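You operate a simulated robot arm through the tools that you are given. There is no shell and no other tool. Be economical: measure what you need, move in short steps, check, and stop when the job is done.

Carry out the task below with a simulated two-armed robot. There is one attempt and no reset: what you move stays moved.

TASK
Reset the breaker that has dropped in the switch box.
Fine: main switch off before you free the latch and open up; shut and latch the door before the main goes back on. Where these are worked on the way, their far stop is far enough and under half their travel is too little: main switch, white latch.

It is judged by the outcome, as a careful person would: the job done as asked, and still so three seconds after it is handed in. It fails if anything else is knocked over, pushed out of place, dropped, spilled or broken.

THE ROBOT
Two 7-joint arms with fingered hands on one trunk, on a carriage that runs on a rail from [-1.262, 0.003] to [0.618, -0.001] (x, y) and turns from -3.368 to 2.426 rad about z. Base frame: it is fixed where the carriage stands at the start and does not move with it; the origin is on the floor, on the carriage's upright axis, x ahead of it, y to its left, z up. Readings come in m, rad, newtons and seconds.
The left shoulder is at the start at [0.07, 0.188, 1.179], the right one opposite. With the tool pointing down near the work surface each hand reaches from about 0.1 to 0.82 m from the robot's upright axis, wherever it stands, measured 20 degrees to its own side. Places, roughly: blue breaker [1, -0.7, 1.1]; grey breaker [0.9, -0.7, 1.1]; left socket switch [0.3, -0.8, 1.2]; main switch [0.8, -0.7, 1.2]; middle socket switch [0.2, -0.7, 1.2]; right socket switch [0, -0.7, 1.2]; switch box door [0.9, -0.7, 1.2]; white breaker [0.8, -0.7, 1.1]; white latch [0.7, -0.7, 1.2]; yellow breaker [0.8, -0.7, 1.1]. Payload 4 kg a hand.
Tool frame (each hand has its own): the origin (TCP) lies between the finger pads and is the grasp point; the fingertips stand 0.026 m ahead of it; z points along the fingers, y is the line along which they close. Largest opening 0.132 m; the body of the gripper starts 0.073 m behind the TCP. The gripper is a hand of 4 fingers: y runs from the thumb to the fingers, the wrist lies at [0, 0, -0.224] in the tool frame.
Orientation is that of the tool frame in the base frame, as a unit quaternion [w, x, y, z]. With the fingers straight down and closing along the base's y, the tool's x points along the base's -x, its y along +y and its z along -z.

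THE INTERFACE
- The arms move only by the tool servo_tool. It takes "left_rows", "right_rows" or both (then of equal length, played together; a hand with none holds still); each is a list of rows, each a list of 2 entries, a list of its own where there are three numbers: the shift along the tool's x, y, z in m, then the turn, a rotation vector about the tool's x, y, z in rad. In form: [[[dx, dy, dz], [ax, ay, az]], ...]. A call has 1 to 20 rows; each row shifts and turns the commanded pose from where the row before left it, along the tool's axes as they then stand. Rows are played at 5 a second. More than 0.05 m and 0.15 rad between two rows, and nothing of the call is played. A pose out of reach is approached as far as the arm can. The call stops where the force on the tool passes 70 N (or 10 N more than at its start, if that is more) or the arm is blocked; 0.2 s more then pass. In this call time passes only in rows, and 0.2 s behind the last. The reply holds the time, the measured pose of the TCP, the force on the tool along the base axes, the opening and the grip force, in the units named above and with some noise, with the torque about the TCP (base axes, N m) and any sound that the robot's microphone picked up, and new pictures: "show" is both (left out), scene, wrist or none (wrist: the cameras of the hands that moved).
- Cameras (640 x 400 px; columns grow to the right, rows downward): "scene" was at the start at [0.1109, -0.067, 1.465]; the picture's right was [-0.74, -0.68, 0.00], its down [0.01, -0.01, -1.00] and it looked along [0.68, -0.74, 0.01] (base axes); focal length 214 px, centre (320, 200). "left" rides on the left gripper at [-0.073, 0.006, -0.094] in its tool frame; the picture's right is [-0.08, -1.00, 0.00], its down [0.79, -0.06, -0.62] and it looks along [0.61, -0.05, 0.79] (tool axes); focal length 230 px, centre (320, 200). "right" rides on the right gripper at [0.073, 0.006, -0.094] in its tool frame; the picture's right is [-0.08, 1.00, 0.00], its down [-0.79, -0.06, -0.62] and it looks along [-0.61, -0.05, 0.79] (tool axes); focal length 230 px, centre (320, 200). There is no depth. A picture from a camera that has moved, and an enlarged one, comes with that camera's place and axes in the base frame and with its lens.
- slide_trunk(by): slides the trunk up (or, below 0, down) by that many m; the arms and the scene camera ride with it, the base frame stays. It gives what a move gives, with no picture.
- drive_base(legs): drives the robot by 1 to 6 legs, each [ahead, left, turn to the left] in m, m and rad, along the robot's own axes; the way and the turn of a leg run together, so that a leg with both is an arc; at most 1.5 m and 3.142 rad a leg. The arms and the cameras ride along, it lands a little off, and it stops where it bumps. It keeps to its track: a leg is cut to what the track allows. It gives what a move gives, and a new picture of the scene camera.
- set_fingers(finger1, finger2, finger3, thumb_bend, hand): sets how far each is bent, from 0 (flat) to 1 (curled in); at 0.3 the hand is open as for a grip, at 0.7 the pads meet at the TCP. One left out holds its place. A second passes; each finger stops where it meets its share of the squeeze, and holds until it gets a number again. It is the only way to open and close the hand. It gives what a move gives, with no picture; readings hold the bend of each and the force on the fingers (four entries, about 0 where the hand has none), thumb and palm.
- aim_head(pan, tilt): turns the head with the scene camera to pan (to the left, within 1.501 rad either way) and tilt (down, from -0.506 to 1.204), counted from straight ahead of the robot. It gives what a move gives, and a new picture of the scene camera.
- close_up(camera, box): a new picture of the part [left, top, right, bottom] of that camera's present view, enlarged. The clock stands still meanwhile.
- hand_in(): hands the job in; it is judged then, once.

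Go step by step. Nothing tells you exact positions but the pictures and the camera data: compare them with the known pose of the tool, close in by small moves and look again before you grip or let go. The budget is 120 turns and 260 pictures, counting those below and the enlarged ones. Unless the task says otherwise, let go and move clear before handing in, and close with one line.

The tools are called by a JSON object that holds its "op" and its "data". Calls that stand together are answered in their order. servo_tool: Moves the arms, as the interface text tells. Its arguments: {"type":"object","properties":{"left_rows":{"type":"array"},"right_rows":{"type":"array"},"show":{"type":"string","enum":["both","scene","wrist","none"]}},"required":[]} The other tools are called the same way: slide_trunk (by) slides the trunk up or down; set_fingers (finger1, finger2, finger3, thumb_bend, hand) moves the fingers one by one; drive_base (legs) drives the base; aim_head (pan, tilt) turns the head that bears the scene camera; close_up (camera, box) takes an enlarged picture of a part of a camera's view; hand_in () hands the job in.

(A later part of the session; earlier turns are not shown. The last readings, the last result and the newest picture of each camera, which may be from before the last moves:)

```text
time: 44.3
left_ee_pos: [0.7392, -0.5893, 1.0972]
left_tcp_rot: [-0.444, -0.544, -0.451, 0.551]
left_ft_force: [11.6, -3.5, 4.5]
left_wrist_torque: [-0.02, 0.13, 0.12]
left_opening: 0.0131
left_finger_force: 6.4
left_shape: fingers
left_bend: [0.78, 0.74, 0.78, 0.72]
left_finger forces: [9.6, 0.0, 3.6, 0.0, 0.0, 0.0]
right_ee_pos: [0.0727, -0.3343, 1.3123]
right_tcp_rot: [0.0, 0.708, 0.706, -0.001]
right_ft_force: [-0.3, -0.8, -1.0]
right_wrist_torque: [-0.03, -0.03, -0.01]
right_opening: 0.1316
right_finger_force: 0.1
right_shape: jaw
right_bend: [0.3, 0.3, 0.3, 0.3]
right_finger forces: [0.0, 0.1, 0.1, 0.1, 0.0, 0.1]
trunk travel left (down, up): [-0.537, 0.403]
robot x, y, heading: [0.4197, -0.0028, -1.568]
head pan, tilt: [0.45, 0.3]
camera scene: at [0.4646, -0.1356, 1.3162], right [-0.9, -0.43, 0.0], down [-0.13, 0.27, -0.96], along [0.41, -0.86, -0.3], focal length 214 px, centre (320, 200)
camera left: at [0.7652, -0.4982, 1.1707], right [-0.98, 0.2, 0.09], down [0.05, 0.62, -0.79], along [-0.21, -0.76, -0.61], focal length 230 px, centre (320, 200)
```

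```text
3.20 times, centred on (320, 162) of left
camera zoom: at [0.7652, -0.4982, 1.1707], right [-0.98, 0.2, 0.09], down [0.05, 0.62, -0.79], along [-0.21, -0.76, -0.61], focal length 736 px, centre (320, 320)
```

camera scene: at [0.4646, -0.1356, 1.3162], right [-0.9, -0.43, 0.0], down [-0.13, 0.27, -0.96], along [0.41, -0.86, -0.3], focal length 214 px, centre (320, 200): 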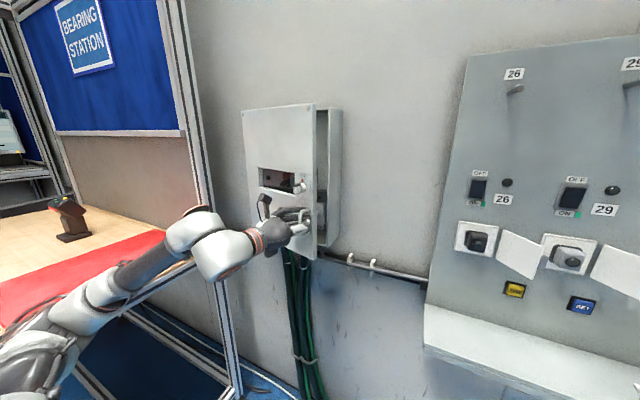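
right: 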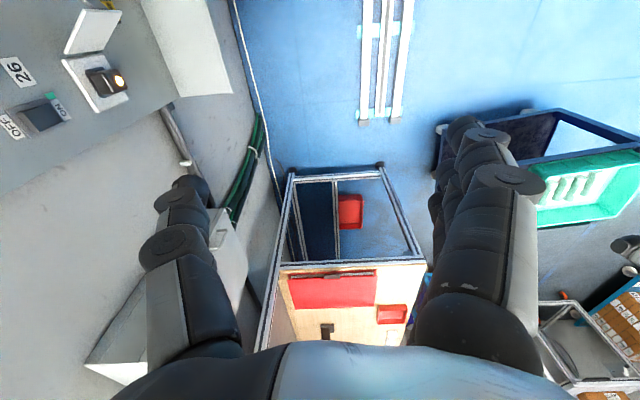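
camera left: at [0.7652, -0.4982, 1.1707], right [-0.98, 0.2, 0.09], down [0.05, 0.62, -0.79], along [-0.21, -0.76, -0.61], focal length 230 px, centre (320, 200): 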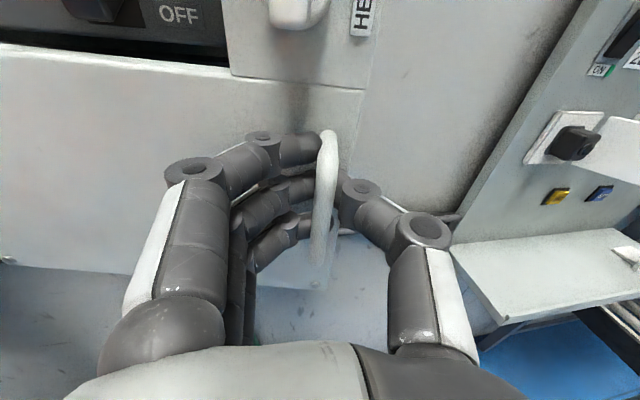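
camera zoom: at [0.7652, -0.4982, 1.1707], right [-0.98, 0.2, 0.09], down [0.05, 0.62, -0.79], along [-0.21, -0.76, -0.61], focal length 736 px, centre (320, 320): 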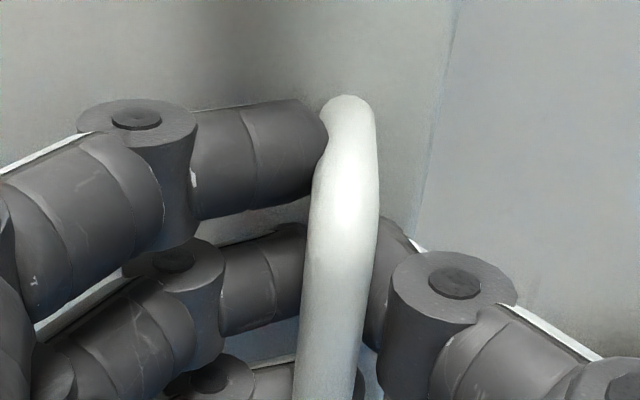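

The door is swinging open with the hand. I'll continue along the arc.

{"op": "servo_tool", "data": {"left_rows": [[[0, 0.0045, -0.0276], [0.1, 0, 0]], [[0, 0.0045, -0.0276], [0.1, 0, 0]], [[0, 0.0045, -0.0276], [0.1, 0, 0]], [[0, 0.0045, -0.0276], [0.1, 0, 0]]]}}

```text
time: 45.3
left_ee_pos: [0.7958, -0.4947, 1.0967]
left_tcp_rot: [-0.329, -0.621, -0.334, 0.628]
left_ft_force: [11.0, -8.8, 4.4]
left_wrist_torque: [-0.03, 0.2, 0.14]
left_opening: 0.0137
left_finger_force: 6.7
left_shape: fingers
left_bend: [0.78, 0.75, 0.78, 0.73]
left_finger forces: [9.3, 0.1, 4.2, 0.0, 0.0, 0.0]
right_ee_pos: [0.0729, -0.3362, 1.3109]
right_tcp_rot: [0.0, 0.708, 0.706, 0.0]
right_ft_force: [0.3, 0.4, -0.6]
right_wrist_torque: [0.0, 0.01, -0.02]
right_opening: 0.1318
right_finger_force: 0.1
right_shape: jaw
right_bend: [0.3, 0.3, 0.3, 0.3]
right_finger forces: [0.1, 0.0, 0.0, 0.1, 0.0, 0.0]
trunk travel left (down, up): [-0.537, 0.403]
robot x, y, heading: [0.4198, -0.0018, -1.571]
head pan, tilt: [0.45, 0.3]
camera scene: at [0.4638, -0.1367, 1.3161], right [-0.9, -0.43, 0.0], down [-0.13, 0.27, -0.95], along [0.41, -0.86, -0.3], focal length 214 px, centre (320, 200)
camera left: at [0.8543, -0.4196, 1.1693], right [-0.82, 0.56, 0.09], down [0.29, 0.55, -0.79], along [-0.49, -0.62, -0.61], focal length 230 px, centre (320, 200)
```

scene: 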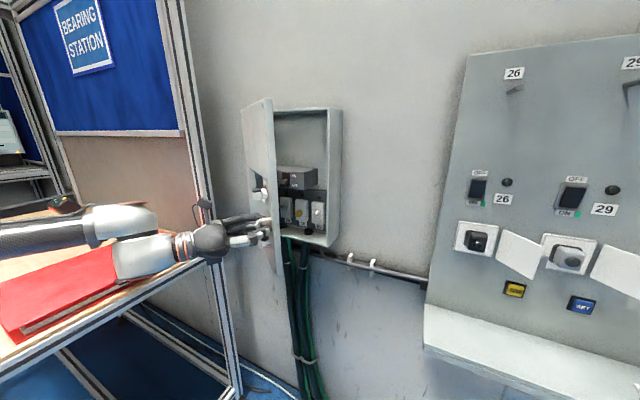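
left: 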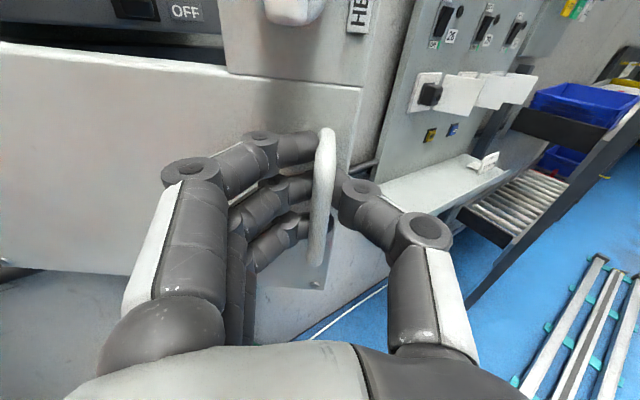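

The door is open about 35° and I can see the breakers inside. Before releasing, I'll check the forearm clearance over the bench.

{"op": "aim_head", "data": {"pan": 0.8, "tilt": 0.5}}

{"op": "close_up", "data": {"camera": "scene", "box": [300, 80, 460, 180]}}

```text
time: 46.1
left_ee_pos: [0.7939, -0.4955, 1.0957]
left_tcp_rot: [-0.329, -0.621, -0.334, 0.629]
left_ft_force: [9.9, -8.6, 4.0]
left_wrist_torque: [-0.04, 0.15, 0.12]
left_opening: 0.0138
left_finger_force: 6.8
left_shape: fingers
left_bend: [0.78, 0.75, 0.78, 0.73]
left_finger forces: [9.3, 0.1, 4.3, 0.1, 0.0, 0.1]
right_ee_pos: [0.0727, -0.3373, 1.3106]
right_tcp_rot: [0.0, 0.708, 0.706, 0.0]
right_ft_force: [-0.4, -0.1, 1.0]
right_wrist_torque: [0.01, 0.01, -0.03]
right_opening: 0.132
right_finger_force: 0.1
right_shape: jaw
right_bend: [0.3, 0.3, 0.3, 0.3]
right_finger forces: [0.0, 0.0, 0.0, 0.0, 0.0, 0.0]
trunk travel left (down, up): [-0.537, 0.403]
robot x, y, heading: [0.4199, 0.0006, -1.569]
head pan, tilt: [0.799, 0.499]
camera scene: at [0.4885, -0.1167, 1.2977], right [-0.7, -0.72, 0.0], down [-0.34, 0.33, -0.88], along [0.63, -0.61, -0.48], focal length 214 px, centre (320, 200)
```

scene: 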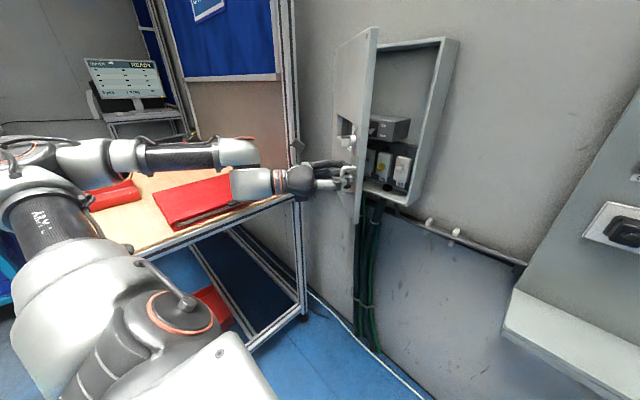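

```text
4.00 times, centred on (380, 130) of scene
camera zoom: at [0.4885, -0.1167, 1.2977], right [-0.7, -0.72, 0.0], down [-0.34, 0.33, -0.88], along [0.63, -0.61, -0.48], focal length 858 px, centre (80, 480)
```

zoom: 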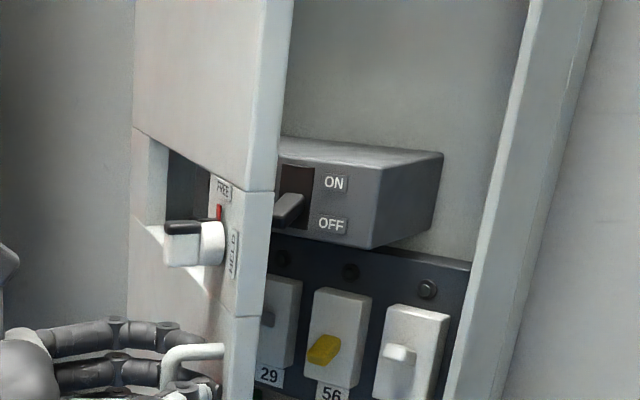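

Clearance over the bench is fine. I'll release the handle and back off, then go around the free edge and push the door from inside.

{"op": "set_fingers", "data": {"hand": "left", "finger1": 0.3, "finger2": 0.3, "finger3": 0.3, "thumb_bend": 0.3}}

{"op": "servo_tool", "data": {"left_rows": [[[0, 0, -0.025], [0, 0, 0]], [[0, 0, -0.025], [0, 0, 0]], [[0, 0, -0.025], [0, 0, 0]], [[0, 0, -0.02], [-0.1, 0, 0]], [[0, 0, 0], [-0.1, 0, 0]], [[0, 0, 0], [-0.1, 0, 0]]]}}

```text
time: 47.1
left_ee_pos: [0.7932, -0.4931, 1.0973]
left_tcp_rot: [-0.328, -0.622, -0.332, 0.629]
left_ft_force: [-0.6, 0.6, 0.6]
left_wrist_torque: [0.02, 0.02, 0.01]
left_opening: 0.1359
left_finger_force: 0.1
left_shape: fingers
left_bend: [0.3, 0.3, 0.3, 0.3]
left_finger forces: [0.0, 0.0, 0.0, 0.0, 0.0, 0.1]
right_ee_pos: [0.072, -0.3357, 1.3095]
right_tcp_rot: [0.0, 0.709, 0.706, 0.0]
right_ft_force: [0.3, 0.1, 0.7]
right_wrist_torque: [-0.01, -0.01, 0.02]
right_opening: 0.1318
right_finger_force: 0.0
right_shape: jaw
right_bend: [0.3, 0.3, 0.3, 0.3]
right_finger forces: [0.1, 0.0, 0.0, 0.1, 0.1, 0.0]
trunk travel left (down, up): [-0.537, 0.403]
robot x, y, heading: [0.4241, 0.0012, -1.57]
head pan, tilt: [0.799, 0.499]
```

```text
time: 48.5
left_ee_pos: [0.8464, -0.4143, 1.098]
left_tcp_rot: [-0.419, -0.565, -0.423, 0.571]
left_ft_force: [-0.6, -0.6, 0.3]
left_wrist_torque: [-0.03, 0.01, 0.0]
left_opening: 0.136
left_finger_force: 0.0
left_shape: fingers
left_bend: [0.3, 0.3, 0.3, 0.3]
left_finger forces: [0.1, 0.0, 0.0, 0.0, 0.0, 0.1]
right_ee_pos: [0.0725, -0.3337, 1.3107]
right_tcp_rot: [0.001, 0.708, 0.706, 0.0]
right_ft_force: [-0.4, -0.2, 0.2]
right_wrist_torque: [-0.01, 0.02, -0.02]
right_opening: 0.1318
right_finger_force: 0.1
right_shape: jaw
right_bend: [0.3, 0.3, 0.3, 0.3]
right_finger forces: [0.0, 0.0, 0.1, 0.0, 0.0, 0.0]
trunk travel left (down, up): [-0.537, 0.403]
robot x, y, heading: [0.4205, -0.0021, -1.571]
head pan, tilt: [0.799, 0.499]
camera scene: at [0.4874, -0.1145, 1.298], right [-0.7, -0.72, 0.0], down [-0.34, 0.33, -0.88], along [0.63, -0.61, -0.48], focal length 214 px, centre (320, 200)
camera left: at [0.8815, -0.3254, 1.1705], right [-0.95, 0.29, 0.09], down [0.11, 0.61, -0.79], along [-0.28, -0.74, -0.61], focal length 230 px, centre (320, 200)
```

scene: 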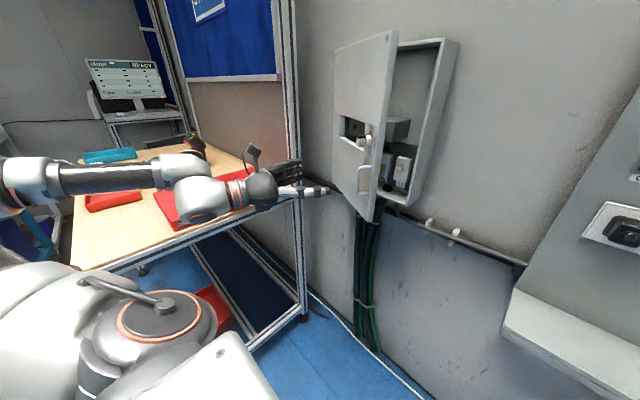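
left: 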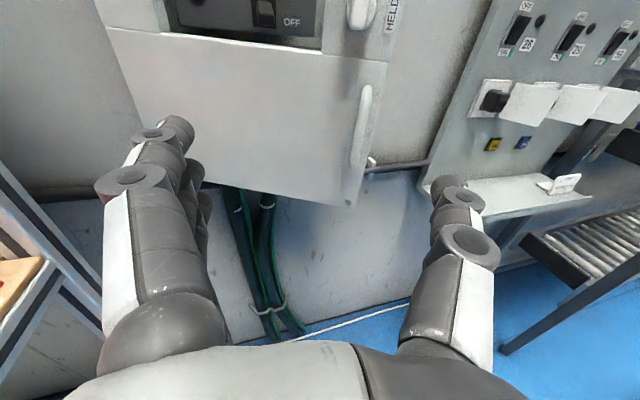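

Released; the door stays ajar. I'll square the hand up and move it to the free-edge side.

{"op": "servo_tool", "data": {"left_rows": [[[0, 0, -0.01], [-0.1, 0, 0]], [[0, 0, -0.01], [-0.1, 0, 0]], [[0, 0, 0], [-0.1, 0, 0]], [[0, -0.045, 0], [0, 0, 0]], [[0, -0.045, 0], [0, 0, 0]], [[0, -0.045, 0], [0, 0, 0]], [[0, -0.045, 0], [0, 0, 0]]], "show": "none"}}

{"op": "set_fingers", "data": {"hand": "left", "finger1": 0.7, "finger2": 0.7, "finger3": 0.7, "thumb_bend": 0.7}}

{"op": "servo_tool", "data": {"left_rows": [[[0, -0.005, 0], [0, 0, 0]]]}}

```text
time: 50.1
left_ee_pos: [0.8782, -0.3909, 1.0986]
left_tcp_rot: [-0.494, -0.497, -0.496, 0.512]
left_ft_force: [0.5, 0.0, 0.9]
left_wrist_torque: [0.03, 0.01, 0.03]
left_opening: 0.1358
left_finger_force: 0.0
left_shape: fingers
left_bend: [0.3, 0.3, 0.3, 0.3]
left_finger forces: [0.0, 0.1, 0.0, 0.0, 0.0, 0.0]
left hand out of reach, approached as far as the arm can: row 2, 3, 4, 5, 6, 7
right_ee_pos: [0.0707, -0.3355, 1.3103]
right_tcp_rot: [0.002, 0.709, 0.706, 0.0]
right_ft_force: [0.1, -0.6, -1.1]
right_wrist_torque: [-0.02, 0.01, 0.01]
right_opening: 0.1315
right_finger_force: 0.1
right_shape: jaw
right_bend: [0.3, 0.3, 0.3, 0.3]
right_finger forces: [0.0, 0.1, 0.0, 0.0, 0.0, 0.1]
trunk travel left (down, up): [-0.537, 0.403]
robot x, y, heading: [0.4206, -0.0006, -1.577]
head pan, tilt: [0.799, 0.499]
```

```text
time: 51.1
left_ee_pos: [0.8801, -0.3917, 1.0989]
left_tcp_rot: [-0.493, -0.498, -0.495, 0.514]
left_ft_force: [-1.6, -0.8, 0.4]
left_wrist_torque: [0.01, -0.01, 0.01]
left_opening: 0.0146
left_finger_force: 0.1
left_shape: fingers
left_bend: [0.7, 0.7, 0.7, 0.7]
left_finger forces: [0.1, 0.0, 0.0, 0.1, 0.0, 0.0]
right_ee_pos: [0.071, -0.3359, 1.3111]
right_tcp_rot: [0.002, 0.708, 0.706, -0.001]
right_ft_force: [-0.7, -0.4, 0.3]
right_wrist_torque: [-0.01, 0.02, -0.04]
right_opening: 0.1318
right_finger_force: 0.0
right_shape: jaw
right_bend: [0.3, 0.3, 0.3, 0.3]
right_finger forces: [0.0, 0.0, 0.0, 0.0, 0.1, 0.0]
trunk travel left (down, up): [-0.537, 0.403]
robot x, y, heading: [0.4208, -0.0041, -1.568]
head pan, tilt: [0.799, 0.499]
```

```text
time: 51.5
left_ee_pos: [0.8776, -0.3911, 1.0982]
left_tcp_rot: [-0.494, -0.497, -0.495, 0.513]
left_ft_force: [0.2, -0.8, -0.3]
left_wrist_torque: [0.02, -0.01, 0.0]
left_opening: 0.0147
left_finger_force: 0.1
left_shape: fingers
left_bend: [0.7, 0.7, 0.7, 0.7]
left_finger forces: [0.0, 0.0, 0.0, 0.1, 0.0, 0.0]
left hand out of reach, approached as far as the arm can: row 1
right_ee_pos: [0.0715, -0.3353, 1.3114]
right_tcp_rot: [0.001, 0.708, 0.706, -0.001]
right_ft_force: [0.8, -0.7, -0.1]
right_wrist_torque: [0.01, 0.04, 0.0]
right_opening: 0.1319
right_finger_force: 0.1
right_shape: jaw
right_bend: [0.3, 0.3, 0.3, 0.3]
right_finger forces: [0.0, 0.0, 0.0, 0.0, 0.1, 0.0]
trunk travel left (down, up): [-0.537, 0.403]
robot x, y, heading: [0.422, 0.0025, -1.568]
head pan, tilt: [0.799, 0.499]
camera scene: at [0.4867, -0.1154, 1.2979], right [-0.7, -0.72, 0.0], down [-0.34, 0.33, -0.88], along [0.63, -0.61, -0.48], focal length 214 px, centre (320, 200)
camera left: at [0.8887, -0.2967, 1.1702], right [-1.0, 0.02, 0.09], down [-0.06, 0.61, -0.79], along [-0.07, -0.79, -0.6], focal length 230 px, centre (320, 200)
```

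scene: 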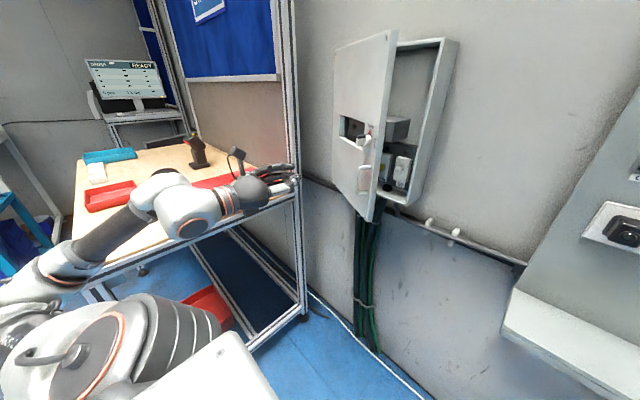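
left: 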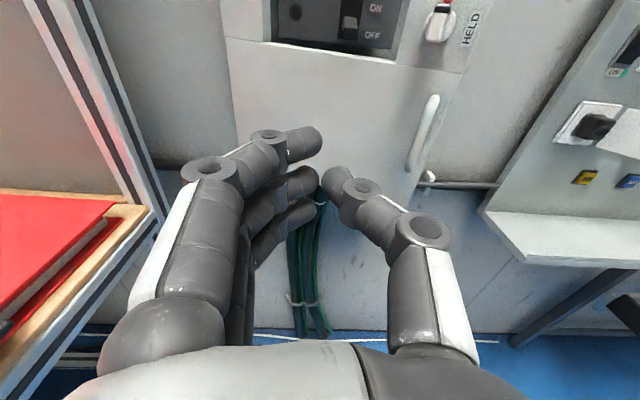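

The arm folds too tightly there. Instead I'll use a fingers-down pose from above the door, with the left hand reaching inside at the free edge and sweeping it open. First, raise the hand.

{"op": "servo_tool", "data": {"left_rows": [[[-0.045, 0, 0], [0, 0, 0]], [[-0.045, 0, 0], [0, 0, 0]], [[-0.045, 0, 0], [0, 0, 0]], [[-0.045, 0, 0], [0, 0, 0]], [[-0.045, 0, 0], [0, 0, 0]], [[-0.045, 0, 0], [0, 0, 0]], [[-0.045, 0, 0], [0, 0, 0]], [[-0.035, 0, 0], [0, 0, 0]]], "show": "scene"}}

```text
time: 53.3
left_ee_pos: [0.8803, -0.3923, 1.4485]
left_tcp_rot: [-0.497, -0.498, -0.503, 0.503]
left_ft_force: [-0.9, -0.2, 0.0]
left_wrist_torque: [0.0, -0.02, 0.01]
left_opening: 0.0146
left_finger_force: 0.0
left_shape: fingers
left_bend: [0.7, 0.7, 0.7, 0.7]
left_finger forces: [0.0, 0.1, 0.1, 0.0, 0.1, 0.0]
right_ee_pos: [0.0707, -0.3369, 1.31]
right_tcp_rot: [0.001, 0.709, 0.705, 0.0]
right_ft_force: [-0.4, -0.3, -0.3]
right_wrist_torque: [0.07, 0.01, 0.03]
right_opening: 0.1317
right_finger_force: 0.0
right_shape: jaw
right_bend: [0.3, 0.3, 0.3, 0.3]
right_finger forces: [0.1, 0.0, 0.0, 0.0, 0.1, 0.0]
trunk travel left (down, up): [-0.537, 0.403]
robot x, y, heading: [0.4232, -0.0002, -1.572]
head pan, tilt: [0.799, 0.499]
camera scene: at [0.4859, -0.1159, 1.2978], right [-0.7, -0.72, 0.0], down [-0.34, 0.33, -0.88], along [0.63, -0.61, -0.48], focal length 214 px, centre (320, 200)
```

scene: 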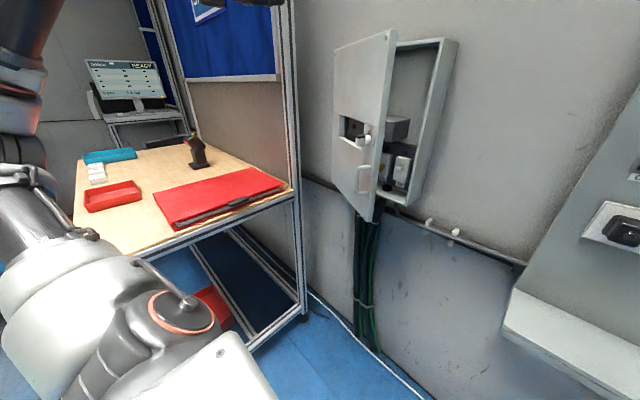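

{"op": "servo_tool", "data": {"left_rows": [[[0, -0.015, 0], [0, 0.143, 0]], [[0, -0.015, 0], [0, 0.143, 0]], [[0, -0.015, 0], [0, 0.143, 0]], [[0, -0.015, 0], [0, 0.143, 0]], [[0, -0.015, 0], [0, 0.143, 0]], [[0, -0.015, 0], [0, 0.143, 0]], [[0, -0.015, 0], [0, 0.143, 0]], [[0, -0.015, 0], [0, 0.143, 0]], [[0, -0.015, 0], [0, 0.143, 0]], [[0, -0.015, 0], [0, 0.143, 0]], [[0, -0.015, 0], [0, 0.14, 0]]], "show": "scene"}}

{"op": "aim_head", "data": {"pan": 0.6, "tilt": 0.1}}

```text
time: 55.7
left_ee_pos: [0.7279, -0.3762, 1.3204]
left_tcp_rot: [-0.004, 0.707, 0.707, -0.005]
left_ft_force: [-0.3, 0.0, -0.2]
left_wrist_torque: [-0.01, -0.01, 0.02]
left_opening: 0.0147
left_finger_force: 0.0
left_shape: fingers
left_bend: [0.7, 0.7, 0.7, 0.7]
left_finger forces: [0.0, 0.1, 0.0, 0.0, 0.1, 0.0]
left hand out of reach, approached as far as the arm can: row 8, 9, 10, 11
right_ee_pos: [0.0716, -0.3359, 1.3101]
right_tcp_rot: [0.001, 0.707, 0.707, 0.0]
right_ft_force: [0.9, 0.3, -0.1]
right_wrist_torque: [0.04, -0.02, 0.01]
right_opening: 0.1317
right_finger_force: 0.0
right_shape: jaw
right_bend: [0.3, 0.3, 0.3, 0.3]
right_finger forces: [0.1, 0.0, 0.0, 0.1, 0.0, 0.1]
trunk travel left (down, up): [-0.537, 0.403]
robot x, y, heading: [0.42, -0.0018, -1.575]
head pan, tilt: [0.799, 0.499]
camera scene: at [0.4866, -0.116, 1.2979], right [-0.7, -0.72, 0.0], down [-0.34, 0.33, -0.88], along [0.63, -0.61, -0.48], focal length 214 px, centre (320, 200)
```

scene: 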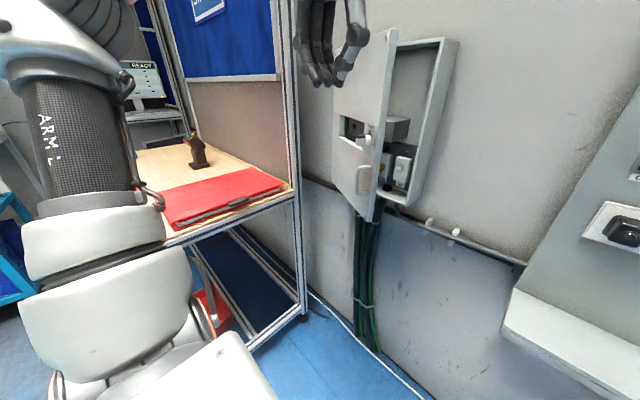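

```text
time: 56.6
left_ee_pos: [0.7287, -0.375, 1.3209]
left_tcp_rot: [-0.002, 0.706, 0.708, -0.006]
left_ft_force: [-0.2, 0.3, -0.6]
left_wrist_torque: [0.03, -0.04, 0.02]
left_opening: 0.0143
left_finger_force: 0.1
left_shape: fingers
left_bend: [0.7, 0.7, 0.7, 0.7]
left_finger forces: [0.0, 0.0, 0.1, 0.0, 0.0, 0.0]
right_ee_pos: [0.0709, -0.3354, 1.3112]
right_tcp_rot: [0.001, 0.709, 0.705, -0.001]
right_ft_force: [0.3, 0.0, 0.6]
right_wrist_torque: [0.02, -0.03, -0.01]
right_opening: 0.1319
right_finger_force: 0.0
right_shape: jaw
right_bend: [0.3, 0.3, 0.3, 0.3]
right_finger forces: [0.0, 0.1, 0.1, 0.1, 0.0, 0.0]
trunk travel left (down, up): [-0.537, 0.403]
robot x, y, heading: [0.423, -0.0009, -1.57]
head pan, tilt: [0.6, 0.099]
camera scene: at [0.4735, -0.128, 1.3349], right [-0.83, -0.56, 0.0], down [-0.06, 0.08, -0.99], along [0.56, -0.82, -0.1], focal length 214 px, centre (320, 200)
```

scene: 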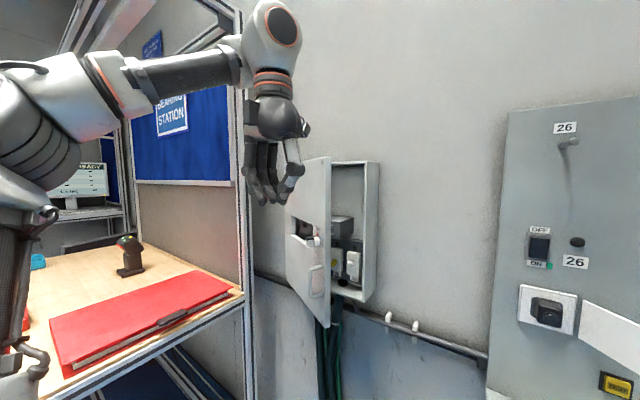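

The hand is fingers-down beside the door edge. I'll go around the free edge: toward -x, then in toward the wall.

{"op": "servo_tool", "data": {"left_rows": [[[0, -0.045, 0], [0, 0, 0]], [[0, -0.045, 0], [0, 0, 0]], [[-0.045, 0, 0], [0, 0, 0]], [[-0.045, 0, 0], [0, 0, 0]], [[-0.045, 0, 0], [0, 0, 0]], [[-0.045, 0, 0], [0, 0, 0]], [[-0.015, 0, 0], [0, 0, 0]]], "show": "scene"}}

```text
time: 58.2
left_ee_pos: [0.6801, -0.5197, 1.2416]
left_tcp_rot: [-0.002, 0.707, 0.707, -0.005]
left_ft_force: [0.5, -0.2, 0.2]
left_wrist_torque: [-0.02, -0.04, -0.04]
left_opening: 0.0145
left_finger_force: 0.1
left_shape: fingers
left_bend: [0.7, 0.7, 0.7, 0.7]
left_finger forces: [0.0, 0.0, 0.1, 0.0, 0.0, 0.1]
left hand out of reach, approached as far as the arm can: row 1, 2, 3, 4, 5, 6, 7
right_ee_pos: [0.0707, -0.3356, 1.31]
right_tcp_rot: [0.001, 0.708, 0.706, 0.0]
right_ft_force: [0.9, 0.4, -0.1]
right_wrist_torque: [0.02, -0.05, 0.0]
right_opening: 0.1318
right_finger_force: 0.0
right_shape: jaw
right_bend: [0.3, 0.3, 0.3, 0.3]
right_finger forces: [0.1, 0.1, 0.1, 0.0, 0.0, 0.1]
trunk travel left (down, up): [-0.537, 0.403]
robot x, y, heading: [0.4193, 0.0003, -1.575]
head pan, tilt: [0.6, 0.099]
camera scene: at [0.4732, -0.1273, 1.335], right [-0.83, -0.56, 0.0], down [-0.06, 0.08, -1.0], along [0.56, -0.82, -0.1], focal length 214 px, centre (320, 200)
```

scene: 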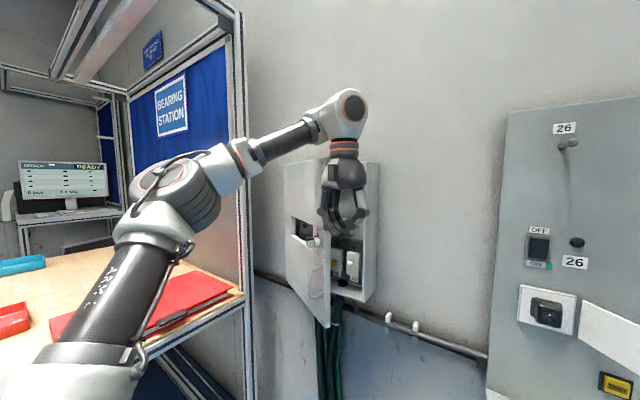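

The hand ended slightly lower (z=1.24) but it's in place beside the free edge. I'll move a little to -x and toward the wall, then check the gap.

{"op": "servo_tool", "data": {"left_rows": [[[-0.01, -0.02, 0], [0, 0, 0]], [[-0.03, 0, 0], [0, 0, 0]], [[-0.02, 0, 0], [0, 0, 0]]]}}

{"op": "close_up", "data": {"camera": "scene", "box": [260, 140, 420, 240]}}

```text
time: 59.0
left_ee_pos: [0.6823, -0.5463, 1.2172]
left_tcp_rot: [-0.001, 0.707, 0.707, -0.007]
left_ft_force: [0.3, 0.6, -0.2]
left_wrist_torque: [-0.01, -0.01, -0.01]
left_opening: 0.0143
left_finger_force: 0.1
left_shape: fingers
left_bend: [0.7, 0.7, 0.7, 0.7]
left_finger forces: [0.0, 0.0, 0.1, 0.0, 0.0, 0.0]
left hand out of reach, approached as far as the arm can: row 1, 2, 3
right_ee_pos: [0.0692, -0.3318, 1.3114]
right_tcp_rot: [0.003, 0.709, 0.705, 0.0]
right_ft_force: [0.1, 0.1, 0.1]
right_wrist_torque: [0.01, 0.0, 0.0]
right_opening: 0.1319
right_finger_force: 0.1
right_shape: jaw
right_bend: [0.3, 0.3, 0.3, 0.3]
right_finger forces: [0.0, 0.0, 0.1, 0.1, 0.1, 0.1]
trunk travel left (down, up): [-0.537, 0.403]
robot x, y, heading: [0.4213, -0.0011, -1.569]
head pan, tilt: [0.6, 0.099]
camera scene: at [0.4712, -0.1247, 1.3359], right [-0.83, -0.56, 0.0], down [-0.05, 0.08, -1.0], along [0.56, -0.82, -0.1], focal length 214 px, centre (320, 200)
camera left: at [0.6886, -0.6179, 1.3113], right [-1.0, -0.08, 0.01], down [-0.05, 0.79, 0.61], along [-0.06, 0.61, -0.79], focal length 230 px, centre (320, 200)
```

scene: 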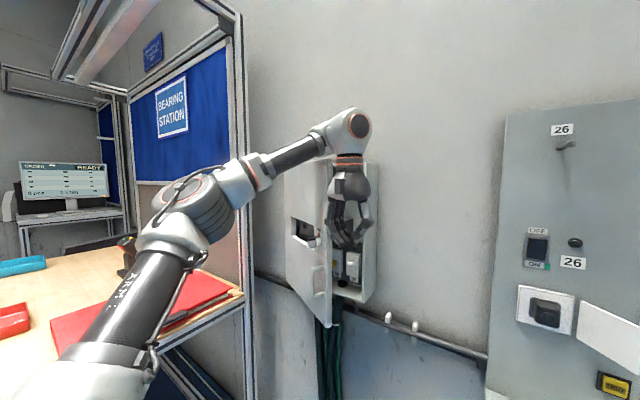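
left: 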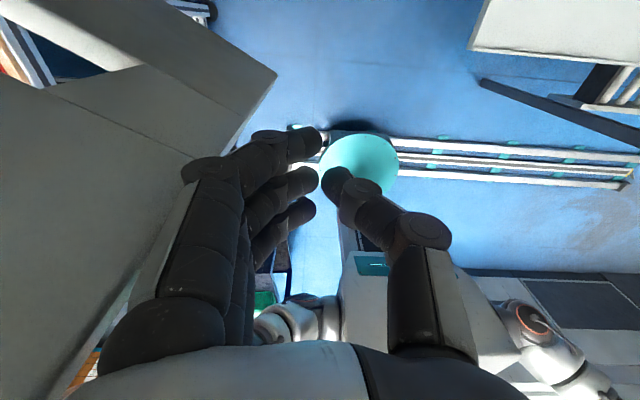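

```text
4.00 times, centred on (340, 190) of scene
camera zoom: at [0.4712, -0.1247, 1.3359], right [-0.83, -0.56, 0.0], down [-0.05, 0.08, -1.0], along [0.56, -0.82, -0.1], focal length 858 px, centre (240, 240)
```

zoom: 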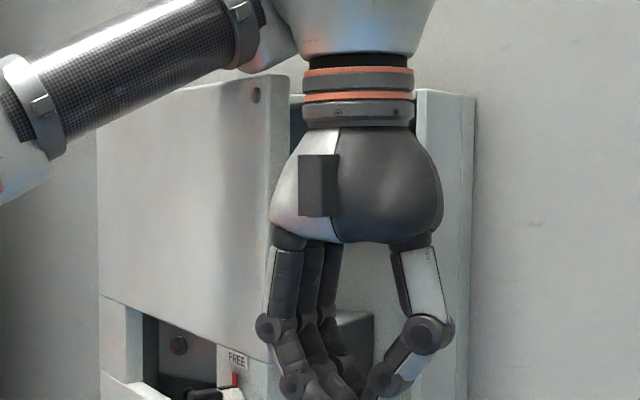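

The hand's outer side is now at the inner face near the free edge. I'll sweep toward +x to push the door open.

{"op": "servo_tool", "data": {"left_rows": [[[0, 0.03, 0], [0, 0, 0]], [[0, 0.03, 0], [0, 0, 0]], [[0, 0.03, 0], [0, 0, 0]], [[0, 0.03, 0], [0, 0, 0]]]}}

```text
time: 59.4
left_ee_pos: [0.6963, -0.5458, 1.2149]
left_tcp_rot: [-0.005, 0.716, 0.698, -0.001]
left_ft_force: [-34.0, 16.4, 8.2]
left_wrist_torque: [-0.82, -2.67, 0.52]
left_opening: 0.015
left_finger_force: 19.1
left_shape: fingers
left_bend: [0.7, 0.69, 0.7, 0.7]
left_finger forces: [0.1, 19.2, 0.1, 0.0, 0.0, 18.9]
right_ee_pos: [0.0677, -0.3334, 1.3095]
right_tcp_rot: [0.002, 0.709, 0.705, 0.0]
right_ft_force: [-0.5, -0.4, -0.1]
right_wrist_torque: [0.01, 0.08, -0.04]
right_opening: 0.1317
right_finger_force: 0.0
right_shape: jaw
right_bend: [0.3, 0.3, 0.3, 0.3]
right_finger forces: [0.0, 0.0, 0.0, 0.1, 0.0, 0.1]
trunk travel left (down, up): [-0.537, 0.403]
robot x, y, heading: [0.4189, -0.0009, -1.573]
head pan, tilt: [0.6, 0.099]
stopped in row 2 (left hand): the force on the tool passed its limit at 82 N (the readings are from after the stop); the commanded pose is now the measured one
camera scene: at [0.4694, -0.126, 1.3352], right [-0.83, -0.56, 0.0], down [-0.05, 0.08, -1.0], along [0.56, -0.82, -0.1], focal length 214 px, centre (320, 200)
camera left: at [0.7002, -0.6175, 1.3084], right [-1.0, -0.05, 0.01], down [-0.04, 0.78, 0.62], along [-0.04, 0.62, -0.78], focal length 230 px, centre (320, 200)
```

scene: 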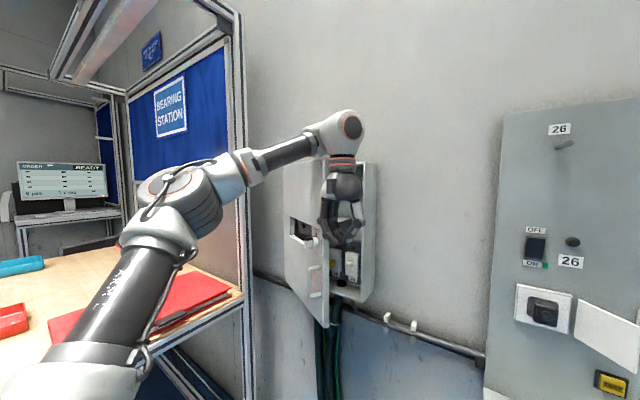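
left: 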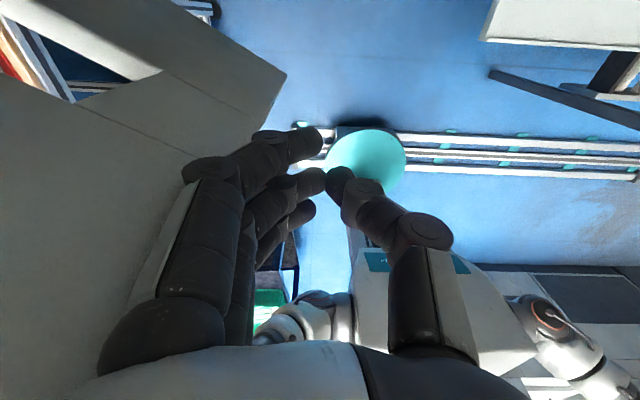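

The push was mostly along the door plane, so it jammed. I'll back off and raise the trunk for clearance, then go deeper behind the door and push along its normal (+y,+x).

{"op": "servo_tool", "data": {"left_rows": [[[0, -0.015, 0], [0, 0, 0]], [[0, -0.01, 0], [0, 0, 0]]], "show": "none"}}

{"op": "slide_trunk", "data": {"by": 0.08}}

{"op": "servo_tool", "data": {"left_rows": [[[-0.015, 0, 0], [0, 0, 0]], [[-0.015, 0, 0], [0, 0, 0]], [[-0.01, 0, 0], [0, 0, 0]]]}}

{"op": "close_up", "data": {"camera": "scene", "box": [260, 140, 420, 240]}}

```text
time: 60.0
left_ee_pos: [0.6791, -0.5459, 1.2128]
left_tcp_rot: [-0.005, 0.713, 0.701, -0.003]
left_ft_force: [-0.5, 1.0, -0.7]
left_wrist_torque: [-0.01, -0.05, 0.0]
left_opening: 0.0142
left_finger_force: 0.0
left_shape: fingers
left_bend: [0.7, 0.7, 0.7, 0.7]
left_finger forces: [0.0, 0.0, 0.0, 0.1, 0.0, 0.1]
right_ee_pos: [0.0702, -0.3329, 1.3111]
right_tcp_rot: [0.001, 0.709, 0.705, -0.002]
right_ft_force: [0.1, -0.1, -0.7]
right_wrist_torque: [-0.03, 0.02, 0.04]
right_opening: 0.1315
right_finger_force: 0.2
right_shape: jaw
right_bend: [0.3, 0.3, 0.3, 0.3]
right_finger forces: [0.0, 0.1, 0.1, 0.0, 0.0, 0.0]
trunk travel left (down, up): [-0.537, 0.403]
robot x, y, heading: [0.4205, 0.0003, -1.575]
head pan, tilt: [0.6, 0.099]
```

```text
time: 61.2
left_ee_pos: [0.6786, -0.548, 1.2918]
left_tcp_rot: [-0.004, 0.714, 0.701, -0.002]
left_ft_force: [-0.1, 0.3, -1.0]
left_wrist_torque: [0.01, 0.05, 0.0]
left_opening: 0.0141
left_finger_force: 0.1
left_shape: fingers
left_bend: [0.7, 0.7, 0.7, 0.7]
left_finger forces: [0.0, 0.0, 0.0, 0.1, 0.0, 0.0]
right_ee_pos: [0.0708, -0.3359, 1.3909]
right_tcp_rot: [0.0, 0.709, 0.706, 0.0]
right_ft_force: [0.7, 0.6, 0.3]
right_wrist_torque: [0.01, 0.01, 0.0]
right_opening: 0.1319
right_finger_force: 0.0
right_shape: jaw
right_bend: [0.3, 0.3, 0.3, 0.3]
right_finger forces: [0.1, 0.0, 0.1, 0.0, 0.0, 0.0]
trunk travel left (down, up): [-0.617, 0.323]
robot x, y, heading: [0.4231, -0.0023, -1.576]
head pan, tilt: [0.6, 0.099]
```

```text
time: 62.0
left_ee_pos: [0.6814, -0.5659, 1.2799]
left_tcp_rot: [-0.002, 0.714, 0.7, -0.003]
left_ft_force: [-24.7, 8.3, 10.5]
left_wrist_torque: [-0.56, -1.5, -0.33]
left_opening: 0.0085
left_finger_force: 12.7
left_shape: fingers
left_bend: [0.7, 0.7, 0.7, 0.7]
left_finger forces: [18.9, 0.0, 0.1, 0.0, 0.0, 6.6]
left hand out of reach, approached as far as the arm can: row 1, 2, 3
right_ee_pos: [0.0635, -0.3308, 1.3894]
right_tcp_rot: [0.003, 0.709, 0.705, 0.0]
right_ft_force: [0.5, -0.3, -0.5]
right_wrist_torque: [-0.01, -0.01, -0.01]
right_opening: 0.1321
right_finger_force: 0.0
right_shape: jaw
right_bend: [0.3, 0.3, 0.3, 0.3]
right_finger forces: [0.1, 0.0, 0.0, 0.1, 0.1, 0.1]
trunk travel left (down, up): [-0.617, 0.323]
robot x, y, heading: [0.4203, -0.0015, -1.574]
head pan, tilt: [0.6, 0.099]
camera scene: at [0.4653, -0.1245, 1.4157], right [-0.83, -0.56, 0.0], down [-0.05, 0.08, -1.0], along [0.56, -0.82, -0.09], focal length 214 px, centre (320, 200)
camera left: at [0.6871, -0.6381, 1.3733], right [-1.0, -0.06, 0.01], down [-0.04, 0.79, 0.62], along [-0.04, 0.61, -0.79], focal length 230 px, centre (320, 200)
```

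scene: 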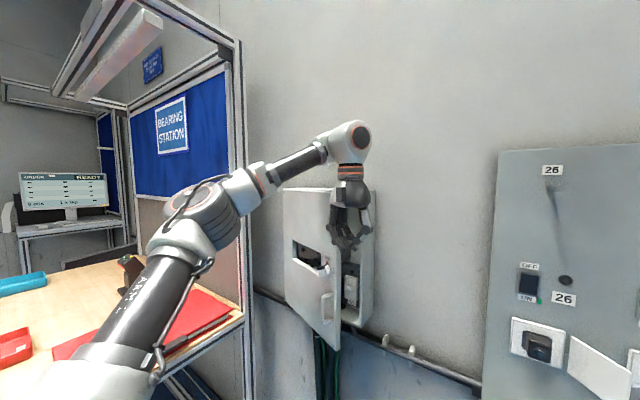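
left: 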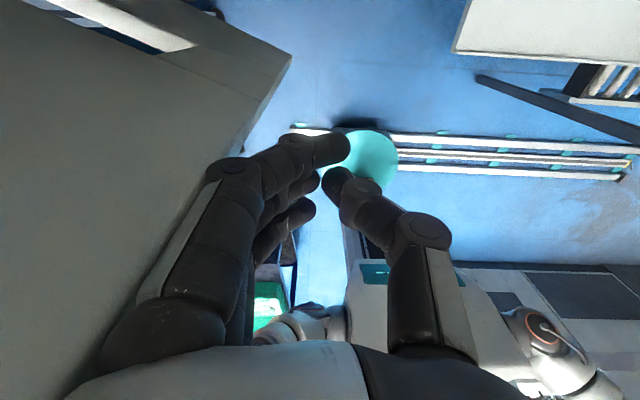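

```text
4.00 times, centred on (340, 190) of scene
camera zoom: at [0.4653, -0.1245, 1.4157], right [-0.83, -0.56, 0.0], down [-0.05, 0.08, -1.0], along [0.56, -0.82, -0.09], focal length 858 px, centre (240, 240)
```

zoom: 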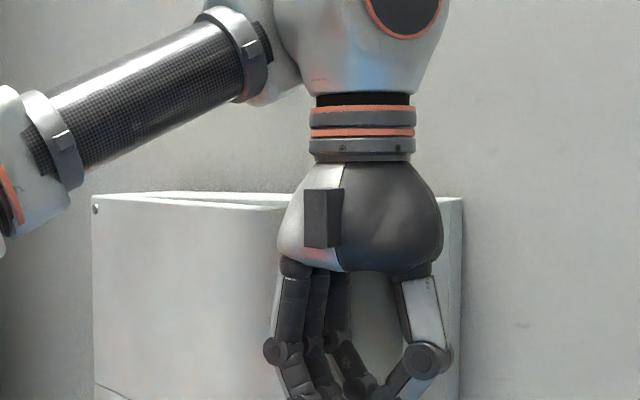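

The hand is now against the inner face. I'll push mainly +y with some +x.

{"op": "servo_tool", "data": {"left_rows": [[[0.012, 0.004, 0], [0, 0, 0]], [[0.02, 0.008, 0], [0, 0, 0]], [[0.02, 0.01, 0], [0, 0, 0]], [[0.02, 0.014, 0], [0, 0, 0]]]}}

```text
time: 63.0
left_ee_pos: [0.7188, -0.491, 1.2799]
left_tcp_rot: [-0.002, 0.715, 0.7, -0.002]
left_ft_force: [-41.5, 27.9, -8.1]
left_wrist_torque: [-1.42, -2.45, -0.17]
left_opening: 0.0082
left_finger_force: 25.6
left_shape: fingers
left_bend: [0.7, 0.7, 0.7, 0.7]
left_finger forces: [23.0, 0.0, 0.0, 0.0, 0.0, 27.8]
right_ee_pos: [0.0614, -0.3283, 1.3909]
right_tcp_rot: [0.005, 0.708, 0.706, 0.001]
right_ft_force: [0.5, 0.0, -0.5]
right_wrist_torque: [0.04, 0.01, -0.01]
right_opening: 0.1319
right_finger_force: 0.0
right_shape: jaw
right_bend: [0.3, 0.3, 0.3, 0.3]
right_finger forces: [0.0, 0.1, 0.0, 0.0, 0.1, 0.1]
trunk travel left (down, up): [-0.617, 0.323]
robot x, y, heading: [0.4229, 0.0012, -1.574]
head pan, tilt: [0.6, 0.099]
camera scene: at [0.464, -0.1206, 1.4157], right [-0.83, -0.56, 0.0], down [-0.05, 0.08, -1.0], along [0.56, -0.82, -0.09], focal length 214 px, centre (320, 200)
camera left: at [0.7243, -0.5637, 1.373], right [-1.0, -0.06, 0.0], down [-0.04, 0.79, 0.62], along [-0.04, 0.62, -0.79], focal length 230 px, centre (320, 200)
```

scene: 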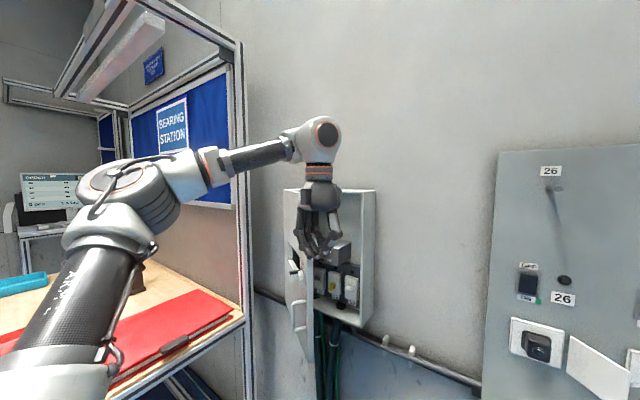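
left: 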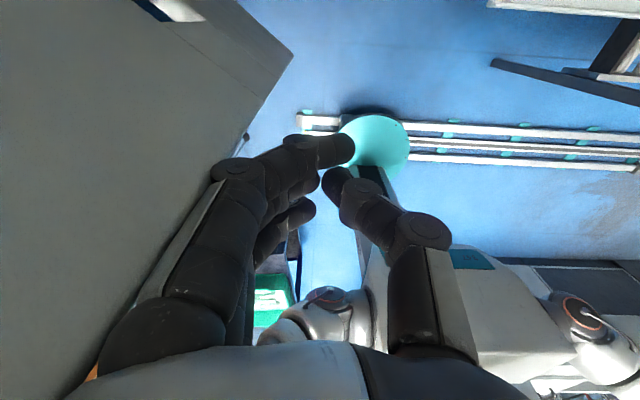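

The door is opening further. I'll continue, turning the push more toward +x.

{"op": "servo_tool", "data": {"left_rows": [[[0.008, 0.02, 0], [0, 0, 0]], [[0.008, 0.022, 0], [0, 0, 0]], [[0.006, 0.022, 0], [0, 0, 0]], [[0.004, 0.022, 0], [0, 0, 0]], [[0, 0.022, 0], [0, 0, 0]]]}}

```text
time: 63.3
left_ee_pos: [0.7205, -0.4878, 1.2803]
left_tcp_rot: [-0.005, 0.72, 0.694, 0.0]
left_ft_force: [-40.3, 28.0, 3.9]
left_wrist_torque: [-1.5, -2.67, -0.2]
left_opening: 0.0086
left_finger_force: 24.4
left_shape: fingers
left_bend: [0.7, 0.7, 0.7, 0.7]
left_finger forces: [29.7, 0.2, 0.1, 0.0, 0.1, 19.7]
right_ee_pos: [0.0629, -0.329, 1.3908]
right_tcp_rot: [0.004, 0.709, 0.705, 0.0]
right_ft_force: [0.5, -0.1, 1.1]
right_wrist_torque: [0.03, 0.04, 0.01]
right_opening: 0.132
right_finger_force: 0.1
right_shape: jaw
right_bend: [0.3, 0.3, 0.3, 0.3]
right_finger forces: [0.0, 0.1, 0.1, 0.1, 0.0, 0.0]
trunk travel left (down, up): [-0.617, 0.323]
robot x, y, heading: [0.4221, -0.0043, -1.575]
head pan, tilt: [0.6, 0.099]
stopped in row 1 (left hand): the force on the tool passed its limit at 79 N (the readings are from after the stop); the commanded pose is now the measured one
camera scene: at [0.4649, -0.1231, 1.416], right [-0.83, -0.56, 0.0], down [-0.05, 0.08, -1.0], along [0.56, -0.82, -0.09], focal length 214 px, centre (320, 200)
camera left: at [0.7248, -0.561, 1.3737], right [-1.0, -0.04, 0.01], down [-0.03, 0.78, 0.62], along [-0.03, 0.62, -0.78], focal length 230 px, centre (320, 200)
```

scene: 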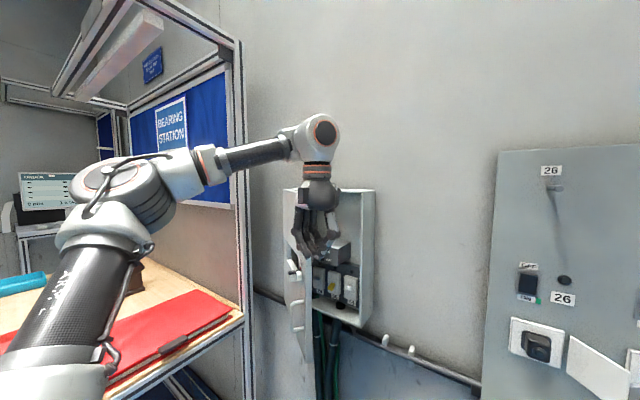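
left: 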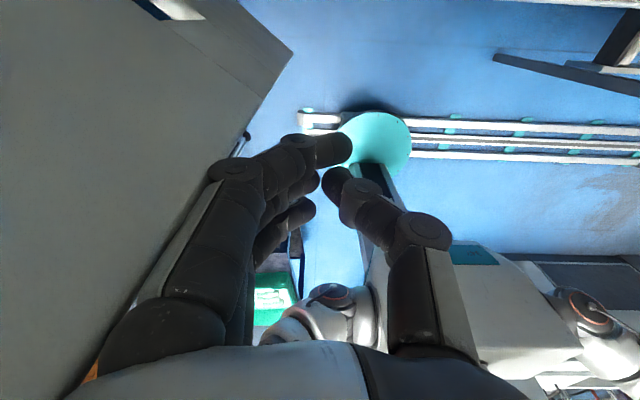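

The force shows I was pressing the door's edge face. The door is at about 47°. I'll step back, go deeper behind it, then +x, before pushing outward.

{"op": "servo_tool", "data": {"left_rows": [[[0, -0.02, 0], [0, 0, 0]], [[-0.005, -0.015, 0], [0, 0, 0]], [[-0.03, 0, 0], [0, 0, 0]], [[-0.03, 0, 0], [0, 0, 0]], [[-0.025, 0, 0], [0, 0, 0]]], "show": "none"}}

{"op": "servo_tool", "data": {"left_rows": [[[0, 0.025, 0], [0, 0, 0]], [[0, 0.025, 0], [0, 0, 0]], [[0, 0.025, 0], [0, 0, 0]]]}}

```text
time: 64.5
left_ee_pos: [0.6976, -0.5772, 1.2686]
left_tcp_rot: [-0.007, 0.715, 0.699, -0.002]
left_ft_force: [-0.8, 0.0, 0.2]
left_wrist_torque: [0.01, 0.0, 0.03]
left_opening: 0.0142
left_finger_force: 0.1
left_shape: fingers
left_bend: [0.7, 0.7, 0.7, 0.7]
left_finger forces: [0.1, 0.0, 0.0, 0.1, 0.0, 0.0]
left hand out of reach, approached as far as the arm can: row 5
right_ee_pos: [0.0713, -0.3351, 1.3907]
right_tcp_rot: [0.0, 0.709, 0.705, 0.0]
right_ft_force: [-0.1, 0.6, 0.0]
right_wrist_torque: [-0.02, 0.02, -0.02]
right_opening: 0.1321
right_finger_force: 0.0
right_shape: jaw
right_bend: [0.3, 0.3, 0.3, 0.3]
right_finger forces: [0.1, 0.1, 0.0, 0.1, 0.1, 0.0]
trunk travel left (down, up): [-0.617, 0.323]
robot x, y, heading: [0.416, -0.0011, -1.58]
head pan, tilt: [0.6, 0.099]
```

```text
time: 65.3
left_ee_pos: [0.7723, -0.5778, 1.2717]
left_tcp_rot: [-0.007, 0.716, 0.698, -0.001]
left_ft_force: [0.3, 0.1, -0.3]
left_wrist_torque: [-0.02, 0.01, -0.03]
left_opening: 0.0141
left_finger_force: 0.1
left_shape: fingers
left_bend: [0.7, 0.7, 0.7, 0.7]
left_finger forces: [0.0, 0.0, 0.0, 0.1, 0.0, 0.1]
right_ee_pos: [0.0703, -0.3342, 1.3922]
right_tcp_rot: [0.001, 0.709, 0.705, 0.0]
right_ft_force: [0.6, -0.7, -0.4]
right_wrist_torque: [0.0, -0.02, -0.04]
right_opening: 0.1321
right_finger_force: 0.0
right_shape: jaw
right_bend: [0.3, 0.3, 0.3, 0.3]
right_finger forces: [0.0, 0.0, 0.1, 0.0, 0.0, 0.0]
trunk travel left (down, up): [-0.617, 0.323]
robot x, y, heading: [0.4194, -0.0016, -1.575]
head pan, tilt: [0.6, 0.099]
camera scene: at [0.473, -0.1276, 1.415], right [-0.83, -0.56, 0.0], down [-0.06, 0.08, -1.0], along [0.56, -0.82, -0.1], focal length 214 px, centre (320, 200)
camera left: at [0.7786, -0.6515, 1.3641], right [-1.0, -0.05, 0.01], down [-0.03, 0.78, 0.62], along [-0.04, 0.62, -0.78], focal length 230 px, centre (320, 200)
```

scene: 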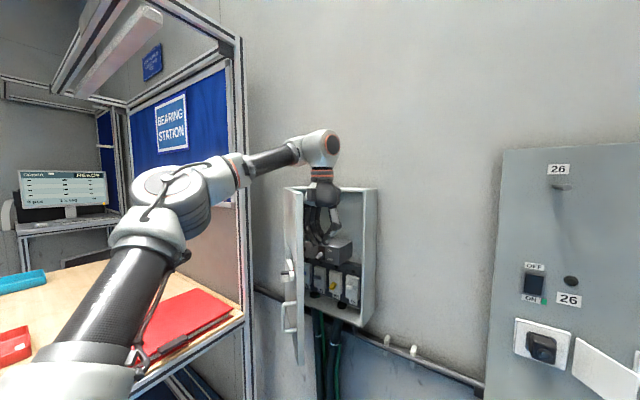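
left: 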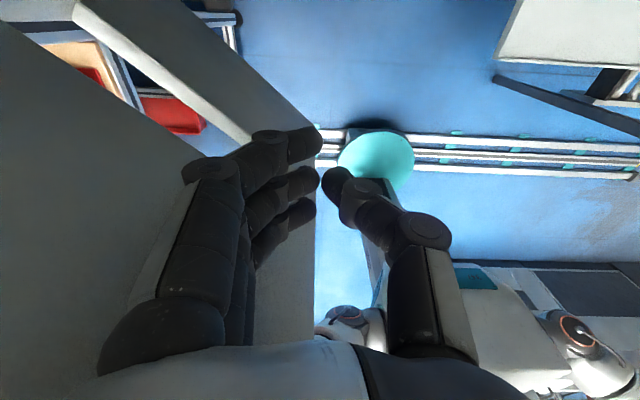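

The hand is properly behind the door now. Pushing +x/+y.

{"op": "servo_tool", "data": {"left_rows": [[[0.012, 0.025, 0], [0, 0, 0]], [[0.012, 0.025, 0], [0, 0, 0]], [[0.012, 0.025, 0], [0, 0, 0]], [[0.01, 0.025, 0], [0, 0, 0]], [[0.008, 0.025, 0], [0, 0, 0]]]}}

```text
time: 66.5
left_ee_pos: [0.9019, -0.5265, 1.2668]
left_tcp_rot: [-0.007, 0.716, 0.698, -0.001]
left_ft_force: [0.1, -0.1, -0.2]
left_wrist_torque: [-0.01, 0.02, -0.04]
left_opening: 0.0141
left_finger_force: 0.1
left_shape: fingers
left_bend: [0.7, 0.7, 0.7, 0.7]
left_finger forces: [0.0, 0.1, 0.0, 0.0, 0.0, 0.1]
right_ee_pos: [0.071, -0.3335, 1.391]
right_tcp_rot: [0.0, 0.708, 0.706, -0.002]
right_ft_force: [-0.4, -0.5, 0.2]
right_wrist_torque: [-0.02, 0.03, -0.01]
right_opening: 0.132
right_finger_force: 0.1
right_shape: jaw
right_bend: [0.3, 0.3, 0.3, 0.3]
right_finger forces: [0.1, 0.1, 0.1, 0.0, 0.1, 0.0]
trunk travel left (down, up): [-0.617, 0.323]
robot x, y, heading: [0.421, 0.0, -1.572]
head pan, tilt: [0.6, 0.099]
camera scene: at [0.4737, -0.1278, 1.4149], right [-0.83, -0.56, 0.0], down [-0.06, 0.08, -0.99], along [0.56, -0.82, -0.1], focal length 214 px, centre (320, 200)
camera left: at [0.9078, -0.5993, 1.3591], right [-1.0, -0.05, 0.01], down [-0.03, 0.78, 0.62], along [-0.04, 0.62, -0.78], focal length 230 px, centre (320, 200)
```

scene: 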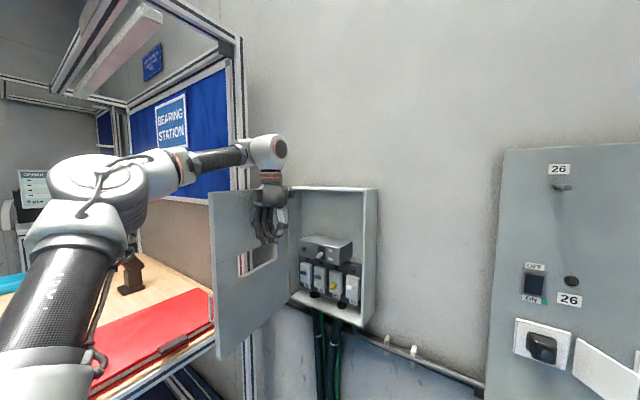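
left: 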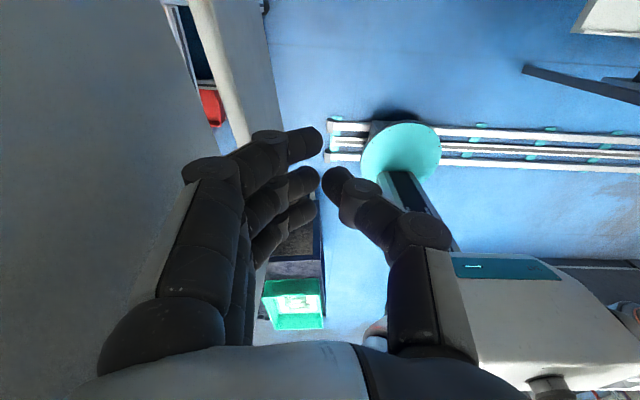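

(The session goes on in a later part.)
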